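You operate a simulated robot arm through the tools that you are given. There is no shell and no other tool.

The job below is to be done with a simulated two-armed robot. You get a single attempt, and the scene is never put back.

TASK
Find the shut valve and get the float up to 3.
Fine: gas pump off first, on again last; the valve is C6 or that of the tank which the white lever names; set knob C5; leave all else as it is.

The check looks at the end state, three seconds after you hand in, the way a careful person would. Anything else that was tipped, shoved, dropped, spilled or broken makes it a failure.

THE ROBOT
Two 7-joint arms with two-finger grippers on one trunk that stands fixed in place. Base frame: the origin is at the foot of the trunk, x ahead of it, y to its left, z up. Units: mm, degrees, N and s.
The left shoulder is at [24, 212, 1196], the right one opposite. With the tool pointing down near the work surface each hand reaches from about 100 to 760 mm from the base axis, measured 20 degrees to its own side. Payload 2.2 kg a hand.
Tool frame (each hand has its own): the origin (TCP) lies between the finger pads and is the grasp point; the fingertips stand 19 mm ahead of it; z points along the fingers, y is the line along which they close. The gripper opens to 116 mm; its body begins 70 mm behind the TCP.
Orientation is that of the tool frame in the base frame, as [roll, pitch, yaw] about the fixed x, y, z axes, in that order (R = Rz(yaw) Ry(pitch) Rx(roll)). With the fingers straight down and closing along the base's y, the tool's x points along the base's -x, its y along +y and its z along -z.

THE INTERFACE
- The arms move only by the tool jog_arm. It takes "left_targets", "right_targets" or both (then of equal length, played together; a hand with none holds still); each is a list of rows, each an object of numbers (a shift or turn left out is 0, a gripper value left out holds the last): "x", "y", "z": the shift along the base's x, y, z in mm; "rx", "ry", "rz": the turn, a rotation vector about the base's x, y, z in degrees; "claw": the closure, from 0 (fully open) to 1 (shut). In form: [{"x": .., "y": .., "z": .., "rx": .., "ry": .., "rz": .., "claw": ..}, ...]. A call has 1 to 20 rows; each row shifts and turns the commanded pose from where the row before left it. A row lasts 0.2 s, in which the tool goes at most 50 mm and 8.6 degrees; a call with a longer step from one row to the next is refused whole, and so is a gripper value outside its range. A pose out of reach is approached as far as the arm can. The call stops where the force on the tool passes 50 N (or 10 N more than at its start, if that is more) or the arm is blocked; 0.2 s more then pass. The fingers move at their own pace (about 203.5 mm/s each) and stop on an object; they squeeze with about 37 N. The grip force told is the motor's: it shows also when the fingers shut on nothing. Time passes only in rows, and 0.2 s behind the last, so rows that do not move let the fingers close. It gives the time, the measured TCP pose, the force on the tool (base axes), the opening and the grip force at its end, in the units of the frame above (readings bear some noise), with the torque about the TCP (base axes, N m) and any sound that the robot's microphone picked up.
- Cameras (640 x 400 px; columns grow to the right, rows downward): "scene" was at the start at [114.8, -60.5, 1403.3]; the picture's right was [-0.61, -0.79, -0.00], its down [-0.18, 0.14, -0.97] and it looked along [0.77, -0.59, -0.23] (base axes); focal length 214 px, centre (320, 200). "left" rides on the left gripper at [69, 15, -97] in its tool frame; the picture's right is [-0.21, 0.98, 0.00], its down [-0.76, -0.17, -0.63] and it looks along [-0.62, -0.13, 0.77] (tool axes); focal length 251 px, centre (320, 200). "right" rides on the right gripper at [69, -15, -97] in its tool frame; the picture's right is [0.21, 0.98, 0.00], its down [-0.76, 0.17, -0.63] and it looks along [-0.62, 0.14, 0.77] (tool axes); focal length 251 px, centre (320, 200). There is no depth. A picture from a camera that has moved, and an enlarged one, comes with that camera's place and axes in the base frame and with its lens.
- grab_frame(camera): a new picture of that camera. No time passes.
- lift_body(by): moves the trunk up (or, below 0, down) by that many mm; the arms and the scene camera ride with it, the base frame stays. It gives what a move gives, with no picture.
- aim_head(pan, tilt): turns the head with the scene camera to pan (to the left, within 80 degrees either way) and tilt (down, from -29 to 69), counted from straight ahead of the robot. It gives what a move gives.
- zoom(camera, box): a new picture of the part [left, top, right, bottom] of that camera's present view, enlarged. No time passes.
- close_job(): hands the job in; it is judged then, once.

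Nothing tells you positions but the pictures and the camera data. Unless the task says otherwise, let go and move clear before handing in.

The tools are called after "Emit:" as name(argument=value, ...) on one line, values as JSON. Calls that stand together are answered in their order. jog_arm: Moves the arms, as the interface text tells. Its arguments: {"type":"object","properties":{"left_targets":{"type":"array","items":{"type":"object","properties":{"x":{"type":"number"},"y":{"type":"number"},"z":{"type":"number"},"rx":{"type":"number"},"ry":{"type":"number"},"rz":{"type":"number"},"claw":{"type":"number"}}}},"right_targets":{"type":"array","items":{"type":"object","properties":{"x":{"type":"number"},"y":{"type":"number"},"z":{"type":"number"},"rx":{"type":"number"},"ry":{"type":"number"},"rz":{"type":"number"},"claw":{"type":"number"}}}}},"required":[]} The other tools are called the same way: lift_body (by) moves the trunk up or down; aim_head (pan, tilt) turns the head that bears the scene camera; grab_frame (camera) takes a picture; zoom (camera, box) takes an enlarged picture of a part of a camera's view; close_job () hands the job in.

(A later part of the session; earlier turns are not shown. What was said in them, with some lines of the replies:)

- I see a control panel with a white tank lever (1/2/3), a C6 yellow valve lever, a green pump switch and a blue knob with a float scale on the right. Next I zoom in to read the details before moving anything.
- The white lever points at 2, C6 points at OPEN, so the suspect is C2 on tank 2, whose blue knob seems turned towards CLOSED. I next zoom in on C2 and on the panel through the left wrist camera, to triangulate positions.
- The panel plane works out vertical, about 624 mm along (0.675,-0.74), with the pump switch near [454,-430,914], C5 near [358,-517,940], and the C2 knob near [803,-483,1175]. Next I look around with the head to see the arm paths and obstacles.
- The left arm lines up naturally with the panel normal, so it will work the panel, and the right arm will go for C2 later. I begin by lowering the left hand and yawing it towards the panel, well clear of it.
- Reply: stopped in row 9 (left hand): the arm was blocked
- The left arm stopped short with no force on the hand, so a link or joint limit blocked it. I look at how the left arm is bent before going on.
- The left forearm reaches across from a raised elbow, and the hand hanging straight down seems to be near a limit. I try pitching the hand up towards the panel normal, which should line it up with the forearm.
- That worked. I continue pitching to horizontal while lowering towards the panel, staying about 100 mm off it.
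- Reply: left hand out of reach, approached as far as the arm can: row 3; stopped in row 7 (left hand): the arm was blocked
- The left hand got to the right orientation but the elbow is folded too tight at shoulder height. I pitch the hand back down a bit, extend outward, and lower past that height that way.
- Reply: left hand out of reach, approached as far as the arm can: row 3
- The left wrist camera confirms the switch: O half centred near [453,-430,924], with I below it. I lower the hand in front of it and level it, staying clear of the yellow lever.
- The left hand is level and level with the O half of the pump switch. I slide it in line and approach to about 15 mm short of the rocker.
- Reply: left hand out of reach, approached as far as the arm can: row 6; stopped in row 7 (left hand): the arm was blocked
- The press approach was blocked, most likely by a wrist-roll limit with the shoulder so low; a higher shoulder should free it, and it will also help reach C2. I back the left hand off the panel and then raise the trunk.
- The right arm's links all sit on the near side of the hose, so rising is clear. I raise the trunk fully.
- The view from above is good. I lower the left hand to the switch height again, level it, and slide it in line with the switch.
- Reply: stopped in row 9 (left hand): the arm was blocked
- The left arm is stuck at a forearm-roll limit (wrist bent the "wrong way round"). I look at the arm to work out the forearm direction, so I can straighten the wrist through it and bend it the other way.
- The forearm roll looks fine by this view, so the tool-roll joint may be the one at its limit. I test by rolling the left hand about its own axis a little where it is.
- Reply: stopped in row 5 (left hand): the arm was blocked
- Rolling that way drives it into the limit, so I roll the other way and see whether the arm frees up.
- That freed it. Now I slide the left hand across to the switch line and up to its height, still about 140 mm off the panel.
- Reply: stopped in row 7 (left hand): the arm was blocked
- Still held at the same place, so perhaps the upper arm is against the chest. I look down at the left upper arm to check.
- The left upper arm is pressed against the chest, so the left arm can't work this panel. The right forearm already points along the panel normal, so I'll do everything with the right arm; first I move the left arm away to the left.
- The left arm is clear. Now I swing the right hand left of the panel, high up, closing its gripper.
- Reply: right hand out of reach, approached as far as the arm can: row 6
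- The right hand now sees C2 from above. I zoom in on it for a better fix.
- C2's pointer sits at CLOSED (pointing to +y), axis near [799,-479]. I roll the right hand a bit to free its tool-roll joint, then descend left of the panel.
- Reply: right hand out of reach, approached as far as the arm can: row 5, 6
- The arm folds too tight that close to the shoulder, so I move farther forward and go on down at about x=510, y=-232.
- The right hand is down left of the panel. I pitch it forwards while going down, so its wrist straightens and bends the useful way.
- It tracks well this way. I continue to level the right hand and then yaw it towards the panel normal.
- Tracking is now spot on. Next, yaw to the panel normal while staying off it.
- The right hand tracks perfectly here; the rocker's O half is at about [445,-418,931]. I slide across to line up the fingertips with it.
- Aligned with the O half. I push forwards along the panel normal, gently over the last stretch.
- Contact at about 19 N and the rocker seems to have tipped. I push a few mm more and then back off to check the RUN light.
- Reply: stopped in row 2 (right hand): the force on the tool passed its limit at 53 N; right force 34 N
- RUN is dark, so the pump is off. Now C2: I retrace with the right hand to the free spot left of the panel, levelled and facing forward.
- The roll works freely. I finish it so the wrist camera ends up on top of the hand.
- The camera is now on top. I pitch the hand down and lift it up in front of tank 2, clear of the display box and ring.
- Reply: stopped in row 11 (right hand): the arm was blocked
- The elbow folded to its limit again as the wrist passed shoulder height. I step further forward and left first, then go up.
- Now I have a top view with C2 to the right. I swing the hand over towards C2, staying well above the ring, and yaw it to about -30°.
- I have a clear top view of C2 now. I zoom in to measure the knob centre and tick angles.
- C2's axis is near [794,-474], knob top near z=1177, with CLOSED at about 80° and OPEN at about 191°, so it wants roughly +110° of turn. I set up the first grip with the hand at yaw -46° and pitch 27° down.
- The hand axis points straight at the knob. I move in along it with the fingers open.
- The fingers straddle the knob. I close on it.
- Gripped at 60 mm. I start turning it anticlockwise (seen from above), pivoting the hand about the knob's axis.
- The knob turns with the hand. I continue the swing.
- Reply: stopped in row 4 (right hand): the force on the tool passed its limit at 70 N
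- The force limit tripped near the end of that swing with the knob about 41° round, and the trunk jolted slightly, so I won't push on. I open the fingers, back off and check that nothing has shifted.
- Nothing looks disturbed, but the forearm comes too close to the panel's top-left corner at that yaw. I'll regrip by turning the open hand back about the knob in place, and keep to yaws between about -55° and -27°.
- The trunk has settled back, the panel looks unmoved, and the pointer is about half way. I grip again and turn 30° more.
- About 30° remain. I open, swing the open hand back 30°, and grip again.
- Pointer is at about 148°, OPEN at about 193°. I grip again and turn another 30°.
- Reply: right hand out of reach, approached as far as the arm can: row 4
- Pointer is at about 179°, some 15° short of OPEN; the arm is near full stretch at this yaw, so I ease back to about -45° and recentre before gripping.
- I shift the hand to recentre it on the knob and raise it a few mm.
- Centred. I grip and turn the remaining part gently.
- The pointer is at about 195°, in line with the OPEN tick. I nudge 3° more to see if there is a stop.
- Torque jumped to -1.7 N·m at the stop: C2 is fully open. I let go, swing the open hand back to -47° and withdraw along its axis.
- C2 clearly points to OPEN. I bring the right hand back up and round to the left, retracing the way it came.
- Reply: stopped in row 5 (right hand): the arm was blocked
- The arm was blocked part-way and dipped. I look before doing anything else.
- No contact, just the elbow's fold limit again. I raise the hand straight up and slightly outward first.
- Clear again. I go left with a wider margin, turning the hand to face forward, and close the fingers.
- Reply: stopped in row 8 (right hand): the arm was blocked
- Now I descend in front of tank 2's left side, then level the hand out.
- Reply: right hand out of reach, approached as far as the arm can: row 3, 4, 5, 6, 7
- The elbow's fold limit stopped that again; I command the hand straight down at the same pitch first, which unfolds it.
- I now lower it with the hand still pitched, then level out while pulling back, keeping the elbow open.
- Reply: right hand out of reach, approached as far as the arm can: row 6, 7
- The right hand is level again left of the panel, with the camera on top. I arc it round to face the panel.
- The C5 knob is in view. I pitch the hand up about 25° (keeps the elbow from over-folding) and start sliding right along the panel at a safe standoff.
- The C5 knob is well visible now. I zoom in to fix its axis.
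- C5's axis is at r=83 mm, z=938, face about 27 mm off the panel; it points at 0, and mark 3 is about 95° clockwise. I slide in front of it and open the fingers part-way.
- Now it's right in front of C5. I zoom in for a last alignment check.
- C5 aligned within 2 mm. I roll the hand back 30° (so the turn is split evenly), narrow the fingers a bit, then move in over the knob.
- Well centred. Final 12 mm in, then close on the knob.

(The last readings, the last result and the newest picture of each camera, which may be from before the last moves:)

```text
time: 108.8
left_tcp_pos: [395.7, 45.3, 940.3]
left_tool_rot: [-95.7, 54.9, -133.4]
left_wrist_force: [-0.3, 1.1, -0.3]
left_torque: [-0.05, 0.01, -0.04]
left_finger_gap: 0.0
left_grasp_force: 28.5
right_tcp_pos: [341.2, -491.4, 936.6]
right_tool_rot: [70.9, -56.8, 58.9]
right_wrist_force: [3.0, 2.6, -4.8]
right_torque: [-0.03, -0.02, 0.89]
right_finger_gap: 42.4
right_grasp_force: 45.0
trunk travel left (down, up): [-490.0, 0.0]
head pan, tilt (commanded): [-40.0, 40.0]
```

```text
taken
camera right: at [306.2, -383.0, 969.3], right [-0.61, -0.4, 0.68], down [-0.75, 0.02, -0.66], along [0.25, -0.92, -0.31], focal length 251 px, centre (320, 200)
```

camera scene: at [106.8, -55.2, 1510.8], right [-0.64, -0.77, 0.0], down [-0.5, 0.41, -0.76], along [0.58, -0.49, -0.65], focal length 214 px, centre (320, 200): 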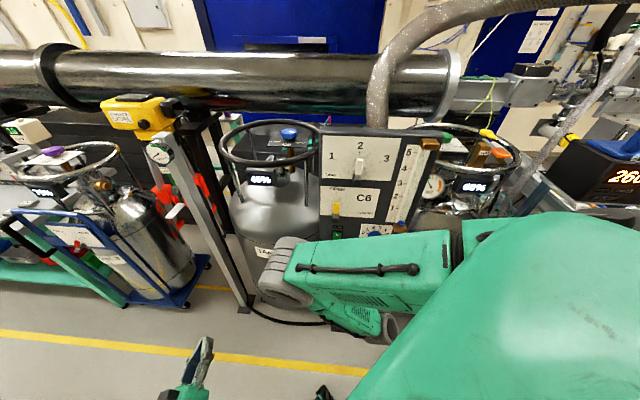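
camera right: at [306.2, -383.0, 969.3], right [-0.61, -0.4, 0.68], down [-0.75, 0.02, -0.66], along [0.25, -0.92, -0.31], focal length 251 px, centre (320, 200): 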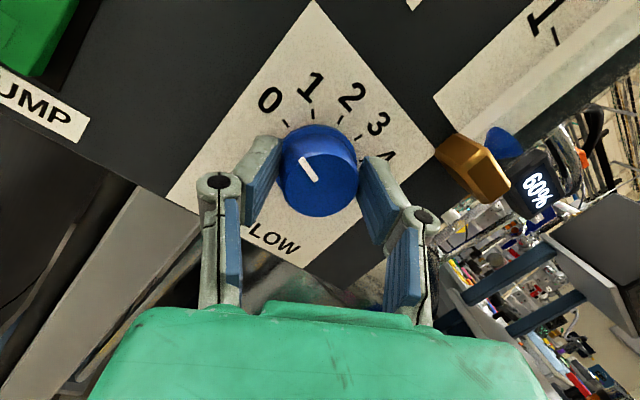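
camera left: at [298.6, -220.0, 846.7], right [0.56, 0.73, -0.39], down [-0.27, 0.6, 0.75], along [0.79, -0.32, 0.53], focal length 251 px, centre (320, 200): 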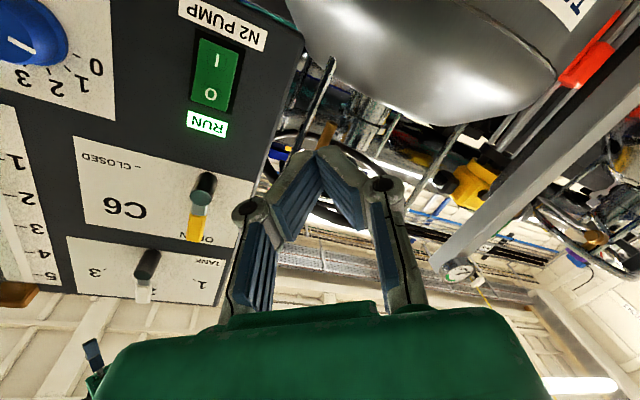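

Gripped at 42 mm. I turn clockwise (seen from the front) in small steps and watch.

Emit:
jog_arm(right_targets=[{"rx": 4.02, "ry": -4.33, "rz": 1.06}, {"rx": 4.02, "ry": -4.33, "rz": 1.06}, {"rx": 4.02, "ry": -4.33, "rz": 1.06}, {"rx": 4.02, "ry": -4.33, "rz": 1.06}, {"rx": 4.02, "ry": -4.33, "rz": 1.06}, {}])

Emit:
grab_frame(camera="right")

```text
time: 110.2
left_tcp_pos: [393.8, 44.8, 940.1]
left_tool_rot: [-95.5, 54.9, -133.3]
left_wrist_force: [-0.4, -0.5, 0.4]
left_torque: [0.03, -0.01, -0.03]
left_finger_gap: 0.0
left_grasp_force: 28.6
right_tcp_pos: [338.9, -492.0, 937.5]
right_tool_rot: [8.4, -79.6, 124.2]
right_wrist_force: [-4.9, -1.8, 7.0]
right_torque: [-0.02, -0.02, -0.58]
right_finger_gap: 42.4
right_grasp_force: 45.3
trunk travel left (down, up): [-490.0, 0.0]
head pan, tilt (commanded): [-40.0, 40.0]
```

```text
taken
camera right: at [278.8, -403.6, 987.2], right [-0.74, -0.63, 0.24], down [-0.47, 0.23, -0.85], along [0.48, -0.74, -0.47], focal length 251 px, centre (320, 200)
```

right: 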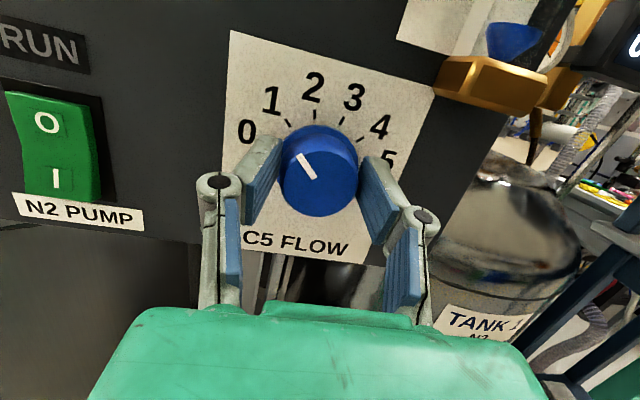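

The knob follows. I turn another 48°.

Emit:
jog_arm(right_targets=[{"rx": 5.34, "ry": -5.78, "rz": 1.43}, {"rx": 5.34, "ry": -5.78, "rz": 1.43}, {"rx": 5.34, "ry": -5.78, "rz": 1.43}, {"rx": 5.34, "ry": -5.78, "rz": 1.43}, {"rx": 5.34, "ry": -5.78, "rz": 1.43}, {"rx": 5.34, "ry": -5.78, "rz": 1.43}, {}])

Emit:
grab_frame(camera="right")

```text
time: 111.8
left_tcp_pos: [393.8, 42.7, 940.0]
left_tool_rot: [-95.6, 55.1, -133.5]
left_wrist_force: [-0.8, -0.1, 0.4]
left_torque: [0.01, 0.03, -0.02]
left_finger_gap: 0.4
left_grasp_force: 28.2
right_tcp_pos: [336.2, -494.6, 935.7]
right_tool_rot: [-76.4, -42.6, -146.8]
right_wrist_force: [-25.8, -9.8, -10.0]
right_torque: [-0.11, -0.14, -1.07]
right_finger_gap: 42.3
right_grasp_force: 45.3
trunk travel left (down, up): [-490.0, 0.0]
head pan, tilt (commanded): [-40.0, 40.0]
```

```text
taken
camera right: at [236.2, -445.1, 975.7], right [-0.54, -0.63, -0.55], down [-0.03, 0.67, -0.74], along [0.84, -0.39, -0.38], focal length 251 px, centre (320, 200)
```

right: 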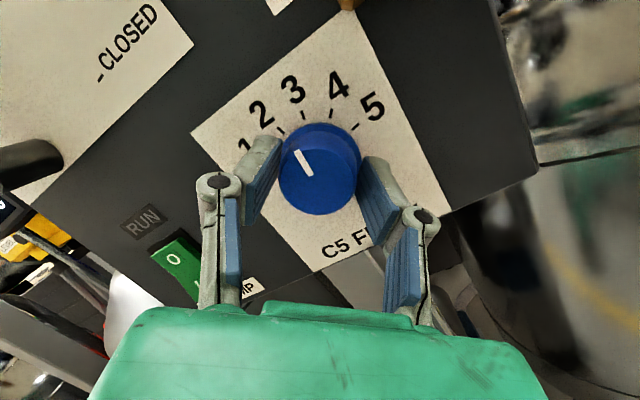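

There's some sideways load, so I shift the hand 3 mm right to relieve it and turn a bit more.

Emit:
jog_arm(right_targets=[{"x": -2.6, "y": -1.6, "z": -0.5}, {"rx": 4.0, "ry": -4.33, "rz": 1.07}, {"rx": 4.0, "ry": -4.33, "rz": 1.07}, {}])

Emit:
zoom(camera="right", box=[220, 60, 420, 240])

```text
time: 112.8
left_tcp_pos: [393.9, 42.6, 940.6]
left_tool_rot: [-95.6, 55.0, -133.5]
left_wrist_force: [-0.7, 1.0, -0.1]
left_torque: [0.0, -0.03, 0.0]
left_finger_gap: 0.0
left_grasp_force: 27.9
right_tcp_pos: [336.7, -495.7, 933.9]
right_tool_rot: [-78.4, -31.0, -143.5]
right_wrist_force: [-20.1, -1.8, -17.1]
right_torque: [0.04, 0.09, -0.88]
right_finger_gap: 42.5
right_grasp_force: 44.9
trunk travel left (down, up): [-490.0, 0.0]
head pan, tilt (commanded): [-40.0, 40.0]
```

```text
2.22 times, centred on (320, 150) of right
camera zoom: at [228.9, -454.7, 965.6], right [-0.42, -0.56, -0.71], down [0.05, 0.77, -0.64], along [0.9, -0.31, -0.3], focal length 559 px, centre (320, 311)
```

zoom: 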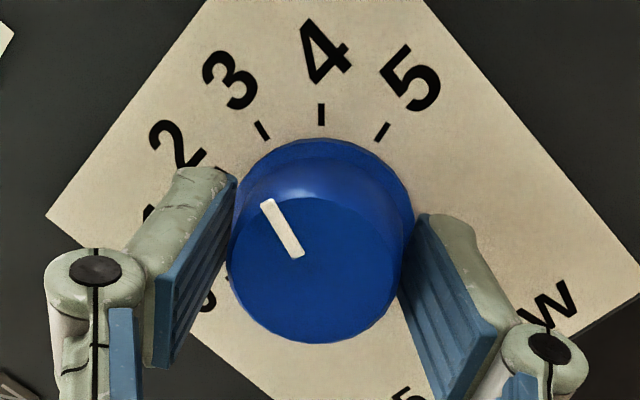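

The pointer reads 73° against mark 3 at 74°, so it's on 3. I relieve the load slightly, release, and back straight off.

Emit:
jog_arm(right_targets=[{"x": -1.8, "y": -0.2, "z": -1.5}, {}])

Emit:
jog_arm(right_targets=[{"claw": 0.4}, {"claw": 0.4}, {"x": -6.75, "y": 7.4}, {"x": -6.75, "y": 7.4}, {"x": -6.75, "y": 7.4}, {"x": -6.75, "y": 7.4}, {"x": -3.4, "y": 3.7}, {}])

Emit:
zoom(camera="right", box=[220, 60, 420, 240])

Emit:
zoom(camera="scene", box=[310, 120, 450, 250])

```text
time: 113.4
left_tcp_pos: [396.3, 44.2, 941.2]
left_tool_rot: [-95.7, 55.0, -133.6]
left_wrist_force: [-0.5, 0.4, 0.0]
left_torque: [0.02, -0.02, 0.0]
left_finger_gap: 0.3
left_grasp_force: 28.4
right_tcp_pos: [336.3, -494.9, 934.7]
right_tool_rot: [-78.1, -30.9, -143.5]
right_wrist_force: [-10.4, -3.3, -9.6]
right_torque: [0.78, 0.85, -0.36]
right_finger_gap: 42.6
right_grasp_force: 45.0
trunk travel left (down, up): [-490.0, 0.0]
head pan, tilt (commanded): [-40.0, 40.0]
```

```text
time: 115.2
left_tcp_pos: [395.3, 44.6, 939.2]
left_tool_rot: [-95.6, 54.9, -133.3]
left_wrist_force: [0.4, -0.6, -0.6]
left_torque: [0.0, -0.01, -0.01]
left_finger_gap: 0.1
left_grasp_force: 28.3
right_tcp_pos: [304.9, -458.0, 933.5]
right_tool_rot: [-78.2, -31.0, -143.5]
right_wrist_force: [-0.8, -0.3, 0.2]
right_torque: [-0.02, 0.01, 0.0]
right_finger_gap: 69.9
right_grasp_force: 0.0
trunk travel left (down, up): [-490.0, 0.0]
head pan, tilt (commanded): [-40.0, 40.0]
```

```text
2.22 times, centred on (320, 150) of right
camera zoom: at [197.9, -419.1, 965.6], right [-0.42, -0.56, -0.71], down [0.05, 0.77, -0.64], along [0.9, -0.31, -0.3], focal length 559 px, centre (320, 311)
```

zoom: 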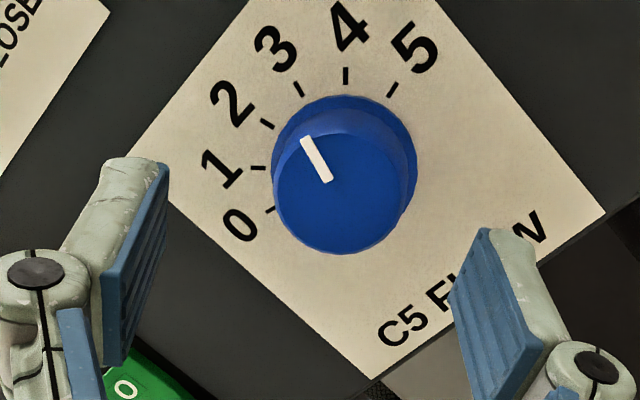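

```text
3.08 times, centred on (380, 185) of scene
camera zoom: at [106.6, -54.9, 1510.9], right [-0.64, -0.77, 0.0], down [-0.49, 0.41, -0.76], along [0.58, -0.49, -0.64], focal length 660 px, centre (135, 246)
```

zoom: 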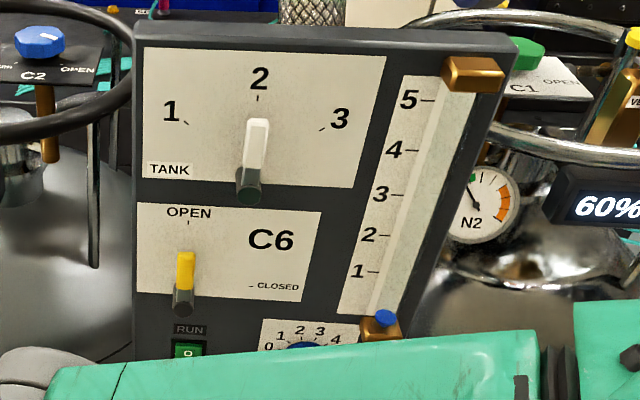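

C5 now points at about 3. I roll the hand back upright and take a more head-on look before switching the pump on.

Emit:
jog_arm(right_targets=[{"rx": -5.06, "ry": 5.52, "rz": -1.31}, {"rx": -5.06, "ry": 5.52, "rz": -1.31}, {"rx": -5.06, "ry": 5.52, "rz": -1.31}, {"rx": -5.06, "ry": 5.52, "rz": -1.31}, {"rx": -5.06, "ry": 5.52, "rz": -1.31}, {"rx": -5.06, "ry": 5.52, "rz": -1.31}, {"rx": -5.06, "ry": 5.52, "rz": -1.31}, {"rx": -5.06, "ry": 5.52, "rz": -1.31}, {}])

Emit:
zoom(camera="right", box=[230, 60, 400, 230])

```text
time: 117.2
left_tcp_pos: [396.5, 44.3, 940.8]
left_tool_rot: [-95.7, 55.0, -133.4]
left_wrist_force: [-0.4, 0.4, 0.2]
left_torque: [-0.03, -0.02, 0.04]
left_finger_gap: 0.0
left_grasp_force: 28.6
right_tcp_pos: [304.6, -460.3, 935.0]
right_tool_rot: [14.7, -79.9, 117.9]
right_wrist_force: [-1.3, 0.2, -0.5]
right_torque: [-0.01, 0.0, 0.03]
right_finger_gap: 69.7
right_grasp_force: 0.0
trunk travel left (down, up): [-490.0, 0.0]
head pan, tilt (commanded): [-40.0, 40.0]
```

```text
2.35 times, centred on (315, 145) of right
camera zoom: at [245.5, -371.3, 985.5], right [-0.74, -0.63, 0.25], down [-0.48, 0.23, -0.84], along [0.47, -0.75, -0.47], focal length 592 px, centre (332, 329)
```

zoom: 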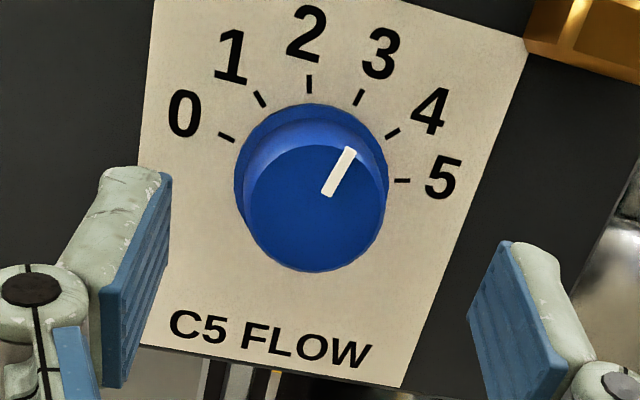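

C5 reads 3 (bar direction 63° against mark 3's 65° in the picture). Now the pump: I close the fingers and slide back to the switch, at the height of the I half.

Emit:
jog_arm(right_targets=[{"x": -3, "y": 3, "claw": 1}, {"claw": 1}, {"x": 24.6, "y": 22.5, "z": -8}, {"x": 24.6, "y": 22.5, "z": -8}, {"x": 24.6, "y": 22.5, "z": -8}, {"x": 24.6, "y": 22.5, "z": -8}, {}])

Emit:
grab_frame(camera="right")

Emit:
zoom(camera="scene", box=[310, 120, 450, 250])

```text
time: 118.8
left_tcp_pos: [395.4, 44.6, 939.3]
left_tool_rot: [-95.5, 54.9, -133.3]
left_wrist_force: [0.0, 0.5, 0.0]
left_torque: [-0.01, -0.02, -0.05]
left_finger_gap: 0.3
left_grasp_force: 28.5
right_tcp_pos: [402.4, -366.9, 904.4]
right_tool_rot: [13.9, -79.9, 118.8]
right_wrist_force: [0.0, 0.0, -0.3]
right_torque: [0.02, 0.01, -0.01]
right_finger_gap: 0.1
right_grasp_force: 28.7
trunk travel left (down, up): [-490.0, 0.0]
head pan, tilt (commanded): [-40.0, 40.0]
```

```text
taken
camera right: at [342.5, -277.3, 954.8], right [-0.74, -0.63, 0.25], down [-0.48, 0.23, -0.85], along [0.47, -0.75, -0.47], focal length 251 px, centre (320, 200)
```

right: 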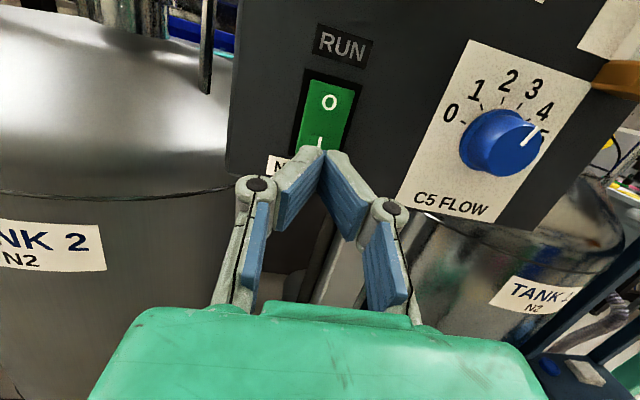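

```text
3.08 times, centred on (380, 185) of scene
camera zoom: at [106.8, -54.2, 1510.9], right [-0.64, -0.77, 0.0], down [-0.49, 0.41, -0.76], along [0.58, -0.49, -0.64], focal length 660 px, centre (135, 246)
```

zoom: 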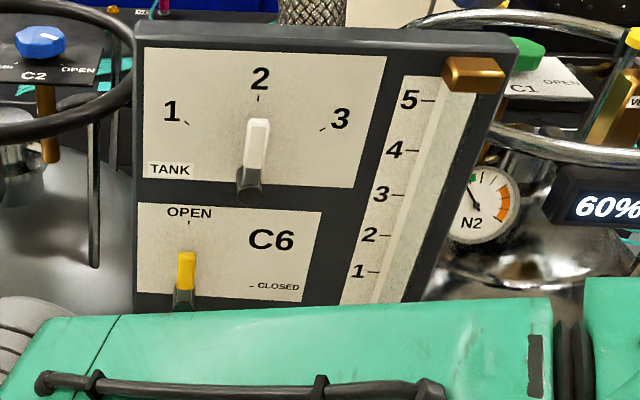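

In line with the I half. I press in along the normal, gently at the end.

Emit:
jog_arm(right_targets=[{"x": 6.75, "y": -7.4, "z": -3}, {"x": 6.75, "y": -7.4, "z": -3}, {"x": 6.75, "y": -7.4}, {"x": 6.75, "y": -7.4}, {"x": 2.7, "y": -3}, {"x": 2.7, "y": -3}, {"x": 2.7, "y": -3}, {"x": 2, "y": -2.2}])

Emit:
grab_frame(camera="right")

```text
time: 120.6
left_tcp_pos: [394.8, 47.2, 940.1]
left_tool_rot: [-95.3, 54.9, -133.2]
left_wrist_force: [-0.3, 0.1, 0.1]
left_torque: [0.04, -0.01, -0.03]
left_finger_gap: 0.0
left_grasp_force: 28.1
right_tcp_pos: [434.4, -404.5, 895.2]
right_tool_rot: [14.9, -79.9, 117.7]
right_wrist_force: [-16.9, 11.9, -3.3]
right_torque: [0.03, 0.13, 0.03]
right_finger_gap: 0.0
right_grasp_force: 28.6
trunk travel left (down, up): [-490.0, 0.0]
head pan, tilt (commanded): [-40.0, 40.0]
```

```text
taken
camera right: at [375.9, -315.0, 947.1], right [-0.74, -0.62, 0.26], down [-0.49, 0.23, -0.84], along [0.47, -0.75, -0.47], focal length 251 px, centre (320, 200)
```

right: 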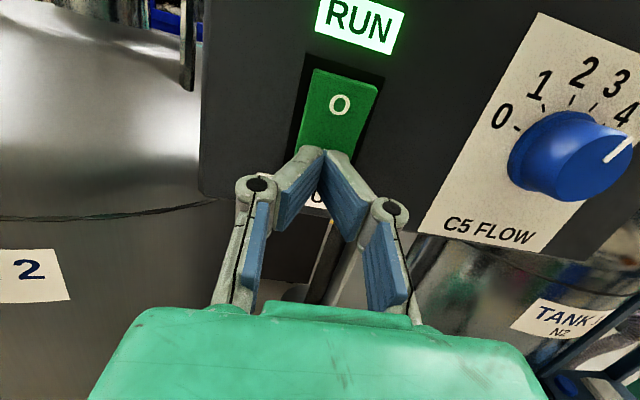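

RUN is lit: the pump is on. I back off and look at the float.

Emit:
jog_arm(right_targets=[{"x": -6.75, "y": 7.4}, {"x": -13.5, "y": 14.8}, {"x": -13.5, "y": 14.8}, {}, {}, {}])

Emit:
zoom(camera="scene", box=[310, 120, 450, 250])

Emit:
grab_frame(camera="right")

```text
time: 122.0
left_tcp_pos: [394.7, 43.4, 939.7]
left_tool_rot: [-95.6, 54.9, -133.5]
left_wrist_force: [1.1, -0.2, -0.6]
left_torque: [-0.06, -0.01, 0.03]
left_finger_gap: 0.0
left_grasp_force: 28.6
right_tcp_pos: [404.4, -372.9, 897.9]
right_tool_rot: [14.0, -80.0, 118.8]
right_wrist_force: [-0.6, -1.2, 0.0]
right_torque: [-0.01, 0.0, -0.02]
right_finger_gap: 0.2
right_grasp_force: 28.9
trunk travel left (down, up): [-490.0, 0.0]
head pan, tilt (commanded): [-40.0, 40.0]
```

```text
3.08 times, centred on (380, 185) of scene
camera zoom: at [107.0, -55.9, 1510.8], right [-0.64, -0.77, 0.0], down [-0.5, 0.41, -0.76], along [0.58, -0.49, -0.65], focal length 660 px, centre (135, 246)
```

zoom: 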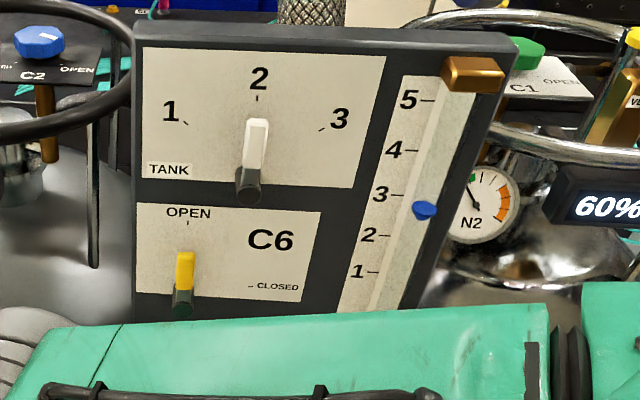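

```text
taken
camera right: at [344.8, -283.0, 947.6], right [-0.74, -0.63, 0.25], down [-0.48, 0.23, -0.85], along [0.47, -0.75, -0.47], focal length 251 px, centre (320, 200)
```

right: 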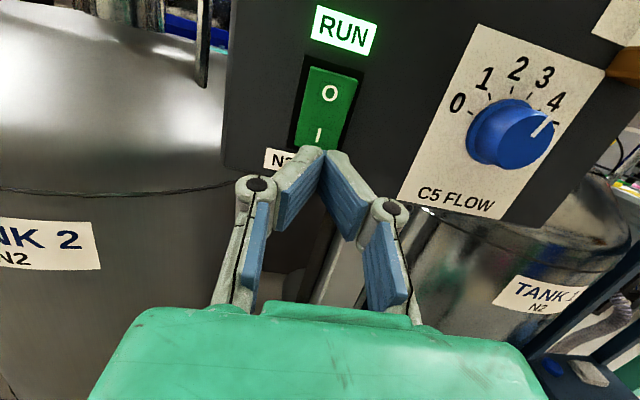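

The float has risen to around 3. I let a moment pass and look again closely from both cameras.

Emit:
jog_arm(right_targets=[{}, {}, {}, {}, {}, {}, {}, {}, {}, {}])

Emit:
zoom(camera="scene", box=[385, 135, 455, 225])

```text
time: 124.2
left_tcp_pos: [395.1, 43.9, 939.5]
left_tool_rot: [-95.5, 54.9, -133.3]
left_wrist_force: [0.1, 0.1, 0.2]
left_torque: [-0.03, 0.01, 0.01]
left_finger_gap: 0.0
left_grasp_force: 28.4
right_tcp_pos: [404.3, -371.3, 897.1]
right_tool_rot: [14.1, -80.0, 118.8]
right_wrist_force: [-0.4, 0.9, -0.4]
right_torque: [0.0, -0.01, 0.01]
right_finger_gap: 0.0
right_grasp_force: 28.8
trunk travel left (down, up): [-490.0, 0.0]
head pan, tilt (commanded): [-40.0, 40.0]
```

```text
4.44 times, centred on (420, 180) of scene
camera zoom: at [107.1, -54.4, 1510.9], right [-0.64, -0.77, 0.0], down [-0.5, 0.41, -0.76], along [0.58, -0.49, -0.64], focal length 953 px, centre (-124, 289)
```

zoom: 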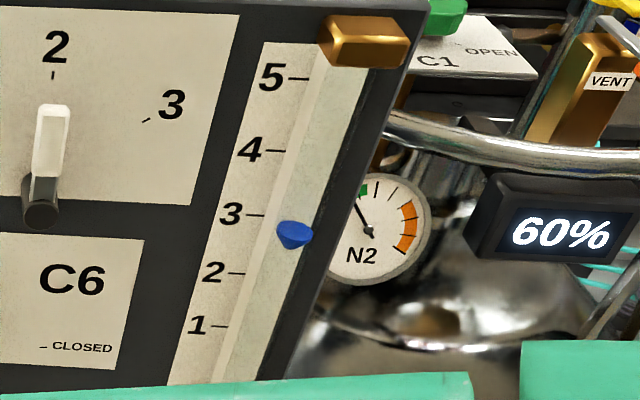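

The float's height needs a parallax-free reading. I look from the left wrist camera too.

Emit:
grab_frame(camera="left")

Emit:
grab_frame(camera="scene")

```text
taken
camera left: at [300.1, 86.3, 880.1], right [0.56, 0.73, -0.38], down [-0.27, 0.6, 0.75], along [0.78, -0.32, 0.54], focal length 251 px, centre (320, 200)
```

left: 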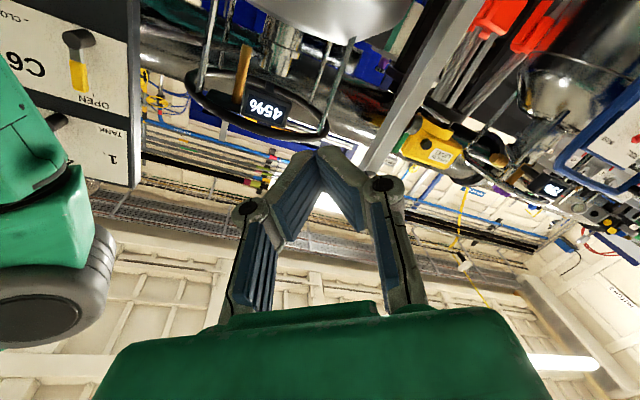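

```text
taken
camera scene: at [107.1, -54.4, 1510.9], right [-0.64, -0.77, 0.0], down [-0.5, 0.41, -0.76], along [0.58, -0.49, -0.64], focal length 214 px, centre (320, 200)
```

scene: 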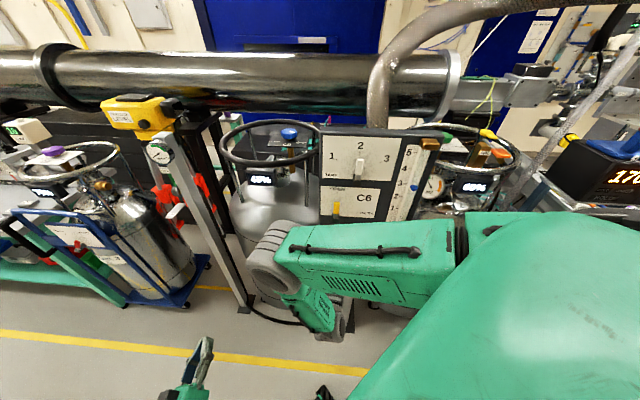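

The wrist view doesn't show the float. Lowering the trunk will bring the head camera level with mark 3; both hands ride down in free space, so I back the right hand off a bit more and do that in steps.

Emit:
jog_arm(right_targets=[{"x": -6.75, "y": 7.4}, {}])

Emit:
lift_body(by=-150)

Emit:
grab_frame(camera="scene")

```text
time: 124.8
left_tcp_pos: [395.9, 45.2, 940.5]
left_tool_rot: [-95.5, 54.9, -133.3]
left_wrist_force: [-0.2, -0.1, 0.8]
left_torque: [-0.02, 0.0, -0.01]
left_finger_gap: 0.1
left_grasp_force: 28.7
right_tcp_pos: [396.4, -365.2, 896.5]
right_tool_rot: [14.2, -79.9, 118.5]
right_wrist_force: [1.3, -0.4, 0.4]
right_torque: [0.0, -0.04, 0.0]
right_finger_gap: 0.0
right_grasp_force: 28.4
trunk travel left (down, up): [-490.0, 0.0]
head pan, tilt (commanded): [-40.0, 40.0]
```

```text
time: 126.6
left_tcp_pos: [394.7, 45.4, 790.4]
left_tool_rot: [-95.5, 54.9, -133.4]
left_wrist_force: [-0.8, 0.1, -0.4]
left_torque: [0.02, -0.02, 0.01]
left_finger_gap: 0.0
left_grasp_force: 28.8
right_tcp_pos: [396.2, -364.4, 746.7]
right_tool_rot: [14.0, -80.0, 118.7]
right_wrist_force: [0.2, 0.1, 0.4]
right_torque: [-0.04, 0.01, -0.02]
right_finger_gap: 0.1
right_grasp_force: 28.5
trunk travel left (down, up): [-340.0, 150.0]
head pan, tilt (commanded): [-40.0, 40.0]
```

```text
taken
camera scene: at [106.3, -54.4, 1361.0], right [-0.64, -0.77, 0.0], down [-0.5, 0.41, -0.76], along [0.58, -0.49, -0.64], focal length 214 px, centre (320, 200)
```

scene: 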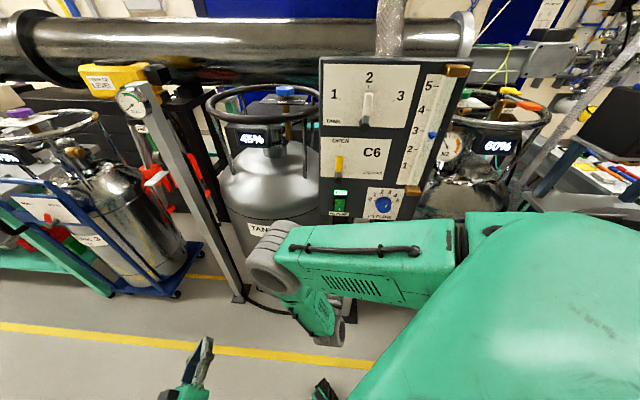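

All clear so far. I lower a further 190 mm and look level at the scale.

Emit:
lift_body(by=-190)

Emit:
aim_head(pan=-50, tilt=28)

Emit:
grab_frame(camera="scene")

```text
time: 128.6
left_tcp_pos: [395.4, 45.2, 600.1]
left_tool_rot: [-95.5, 54.9, -133.4]
left_wrist_force: [0.9, 0.1, 0.5]
left_torque: [0.0, 0.01, 0.01]
left_finger_gap: 0.2
left_grasp_force: 28.5
right_tcp_pos: [396.6, -363.8, 556.3]
right_tool_rot: [13.9, -79.9, 118.7]
right_wrist_force: [0.4, 0.2, 0.6]
right_torque: [0.02, -0.02, 0.0]
right_finger_gap: 0.1
right_grasp_force: 28.8
trunk travel left (down, up): [-150.0, 340.0]
head pan, tilt (commanded): [-40.0, 40.0]
```

```text
time: 129.4
left_tcp_pos: [395.8, 45.8, 601.0]
left_tool_rot: [-95.4, 55.0, -133.4]
left_wrist_force: [-0.2, -0.1, -0.5]
left_torque: [0.02, 0.0, 0.0]
left_finger_gap: 0.0
left_grasp_force: 28.4
right_tcp_pos: [397.0, -364.2, 556.3]
right_tool_rot: [14.1, -79.9, 118.7]
right_wrist_force: [-0.5, 0.2, -1.1]
right_torque: [0.0, 0.01, 0.03]
right_finger_gap: 0.0
right_grasp_force: 28.7
trunk travel left (down, up): [-150.0, 340.0]
head pan, tilt (commanded): [-50.0, 28.0]
```

```text
taken
camera scene: at [99.3, -69.6, 1189.4], right [-0.77, -0.64, 0.0], down [-0.31, 0.36, -0.88], along [0.57, -0.68, -0.47], focal length 214 px, centre (320, 200)
```

scene: 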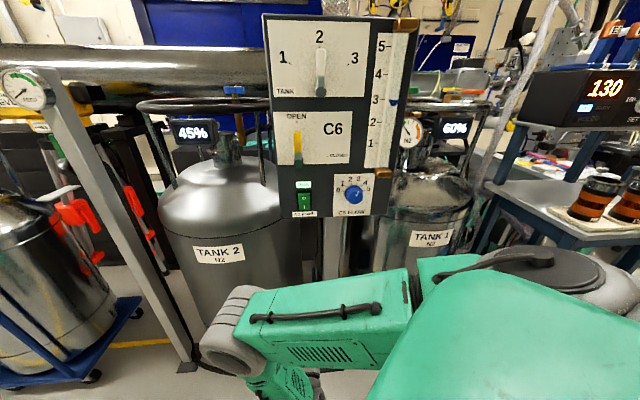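

Emit:
zoom(camera="scene", box=[355, 60, 425, 130])

Emit:
zoom(camera="scene", box=[260, 10, 430, 220])

Emit:
zoom(camera="scene", box=[325, 165, 385, 220])

```text
5.71 times, centred on (390, 95) of scene
camera zoom: at [99.3, -69.6, 1189.4], right [-0.77, -0.64, 0.0], down [-0.31, 0.36, -0.88], along [0.57, -0.68, -0.47], focal length 1226 px, centre (-80, 800)
```

zoom: 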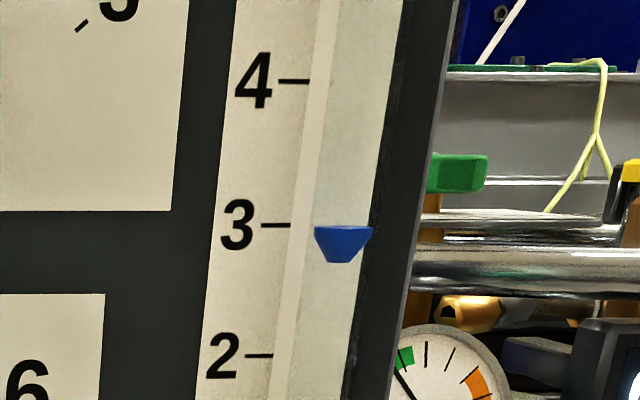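

```text
1.90 times, centred on (345, 115) of scene
camera zoom: at [99.3, -69.6, 1189.4], right [-0.77, -0.64, 0.0], down [-0.31, 0.36, -0.88], along [0.57, -0.68, -0.47], focal length 408 px, centre (272, 362)
```

zoom: 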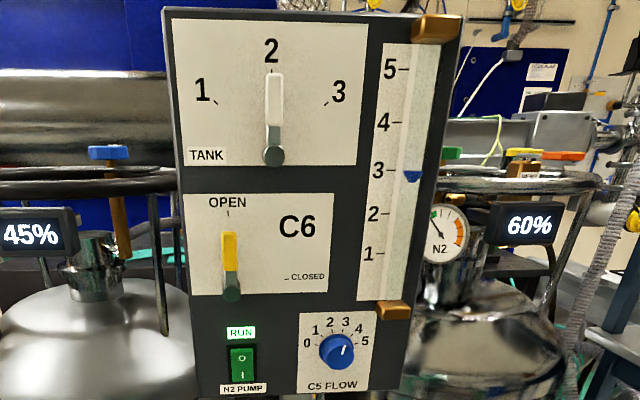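

```text
7.27 times, centred on (355, 192) of scene
camera zoom: at [99.3, -69.6, 1189.4], right [-0.77, -0.64, 0.0], down [-0.31, 0.36, -0.88], along [0.57, -0.68, -0.47], focal length 1560 px, centre (66, 254)
```

zoom: 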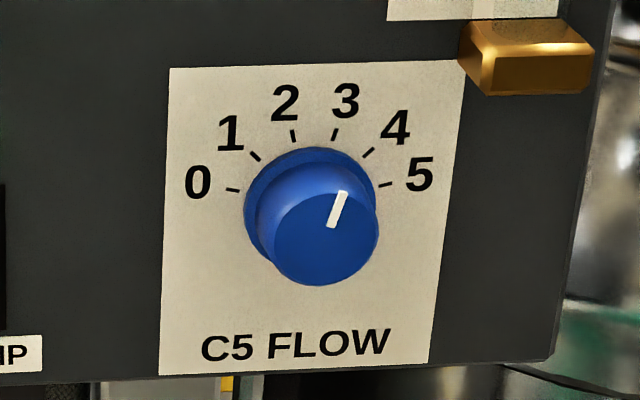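

Level view: the float's rim sits on the 3 line (I make it 2.95–2.98), RUN is lit, C5 points at 3, the white lever is still on 2 and C6 still OPEN. One last check of the wider scene and the float's steadiness before handing in.

Emit:
jog_arm(right_targets=[{"x": -6.75, "y": 7.4}, {"x": -6.75, "y": 7.4}, {"x": -6.75, "y": 7.4}, {}, {}, {}])

Emit:
zoom(camera="scene", box=[355, 60, 425, 130])

Emit:
aim_head(pan=-30, tilt=15)

Emit:
grab_frame(camera="scene")

```text
time: 130.8
left_tcp_pos: [394.4, 44.9, 600.5]
left_tool_rot: [-95.6, 55.0, -133.4]
left_wrist_force: [0.6, -0.8, 0.1]
left_torque: [-0.03, -0.02, 0.04]
left_finger_gap: 0.0
left_grasp_force: 29.1
right_tcp_pos: [376.9, -342.4, 555.8]
right_tool_rot: [14.0, -79.8, 118.5]
right_wrist_force: [0.5, 0.1, 0.0]
right_torque: [-0.02, 0.0, -0.02]
right_finger_gap: 0.0
right_grasp_force: 28.7
trunk travel left (down, up): [-150.0, 340.0]
head pan, tilt (commanded): [-50.0, 28.0]
```

```text
5.71 times, centred on (390, 95) of scene
camera zoom: at [99.2, -69.5, 1189.4], right [-0.77, -0.64, 0.0], down [-0.3, 0.36, -0.88], along [0.57, -0.68, -0.47], focal length 1226 px, centre (-80, 800)
```

zoom: 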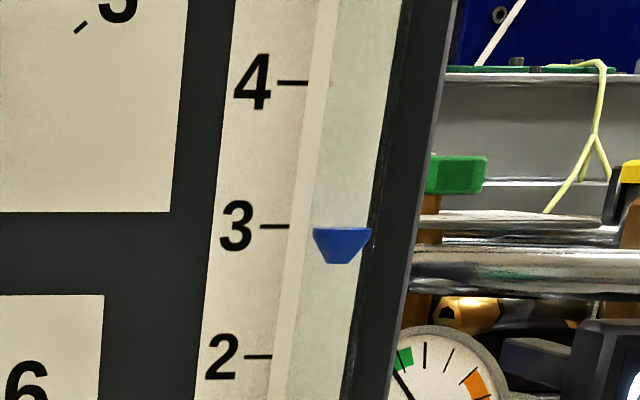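

```text
time: 131.6
left_tcp_pos: [395.9, 44.6, 599.9]
left_tool_rot: [-95.5, 54.9, -133.4]
left_wrist_force: [-0.1, -0.1, -0.3]
left_torque: [-0.01, -0.01, -0.02]
left_finger_gap: 0.0
left_grasp_force: 28.9
right_tcp_pos: [376.0, -341.4, 556.3]
right_tool_rot: [14.1, -79.9, 118.6]
right_wrist_force: [1.3, -0.7, -0.3]
right_torque: [0.03, -0.02, 0.02]
right_finger_gap: 0.0
right_grasp_force: 28.3
trunk travel left (down, up): [-150.0, 340.0]
head pan, tilt (commanded): [-30.0, 15.0]
```

```text
taken
camera scene: at [121.5, -46.4, 1210.3], right [-0.5, -0.87, 0.0], down [-0.23, 0.13, -0.96], along [0.84, -0.48, -0.26], focal length 214 px, centre (320, 200)
```

scene: 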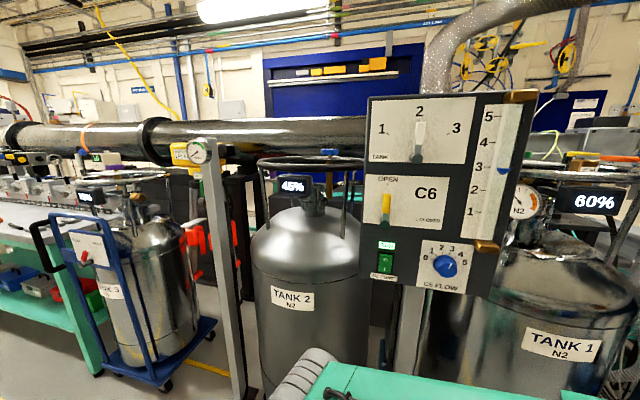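

The float is steady with its rim on the 3 line, the pump is running, C2 is open, C5 is on 3, and the white lever, C6 and everything else look untouched. Both hands are clear, so I hand the job in.

Emit:
close_job()

```text
The job is handed in.
```

I've handed the job in: the shut valve was C2 on tank 2, it is now fully open, and the float has risen to 3. The result of the check isn't known yet.

- **Order:** I switched the N2 pump off first, opened C2, set C5, and switched the pump on again last.
- **Valve:** the white lever named tank 2 and C6 was already open. I turned C2 from CLOSED until it reached its stop at OPEN.
- **Float:** C5 points at 3. The float's top edge sits on the 3 line, and I read it as about 2.95–2.98. It held steady for several seconds before I handed in.
- **Everything else:** the white lever is still on 2, C6 is still open, and in the last pictures nothing else looks moved.

While turning C2, the arm once hit its force limit and the robot's trunk shifted slightly, then settled back. The panel looked unmoved afterwards, but the forearm came close to its top-left corner at that moment.

I left the trunk lowered and both hands clear of the equipment.
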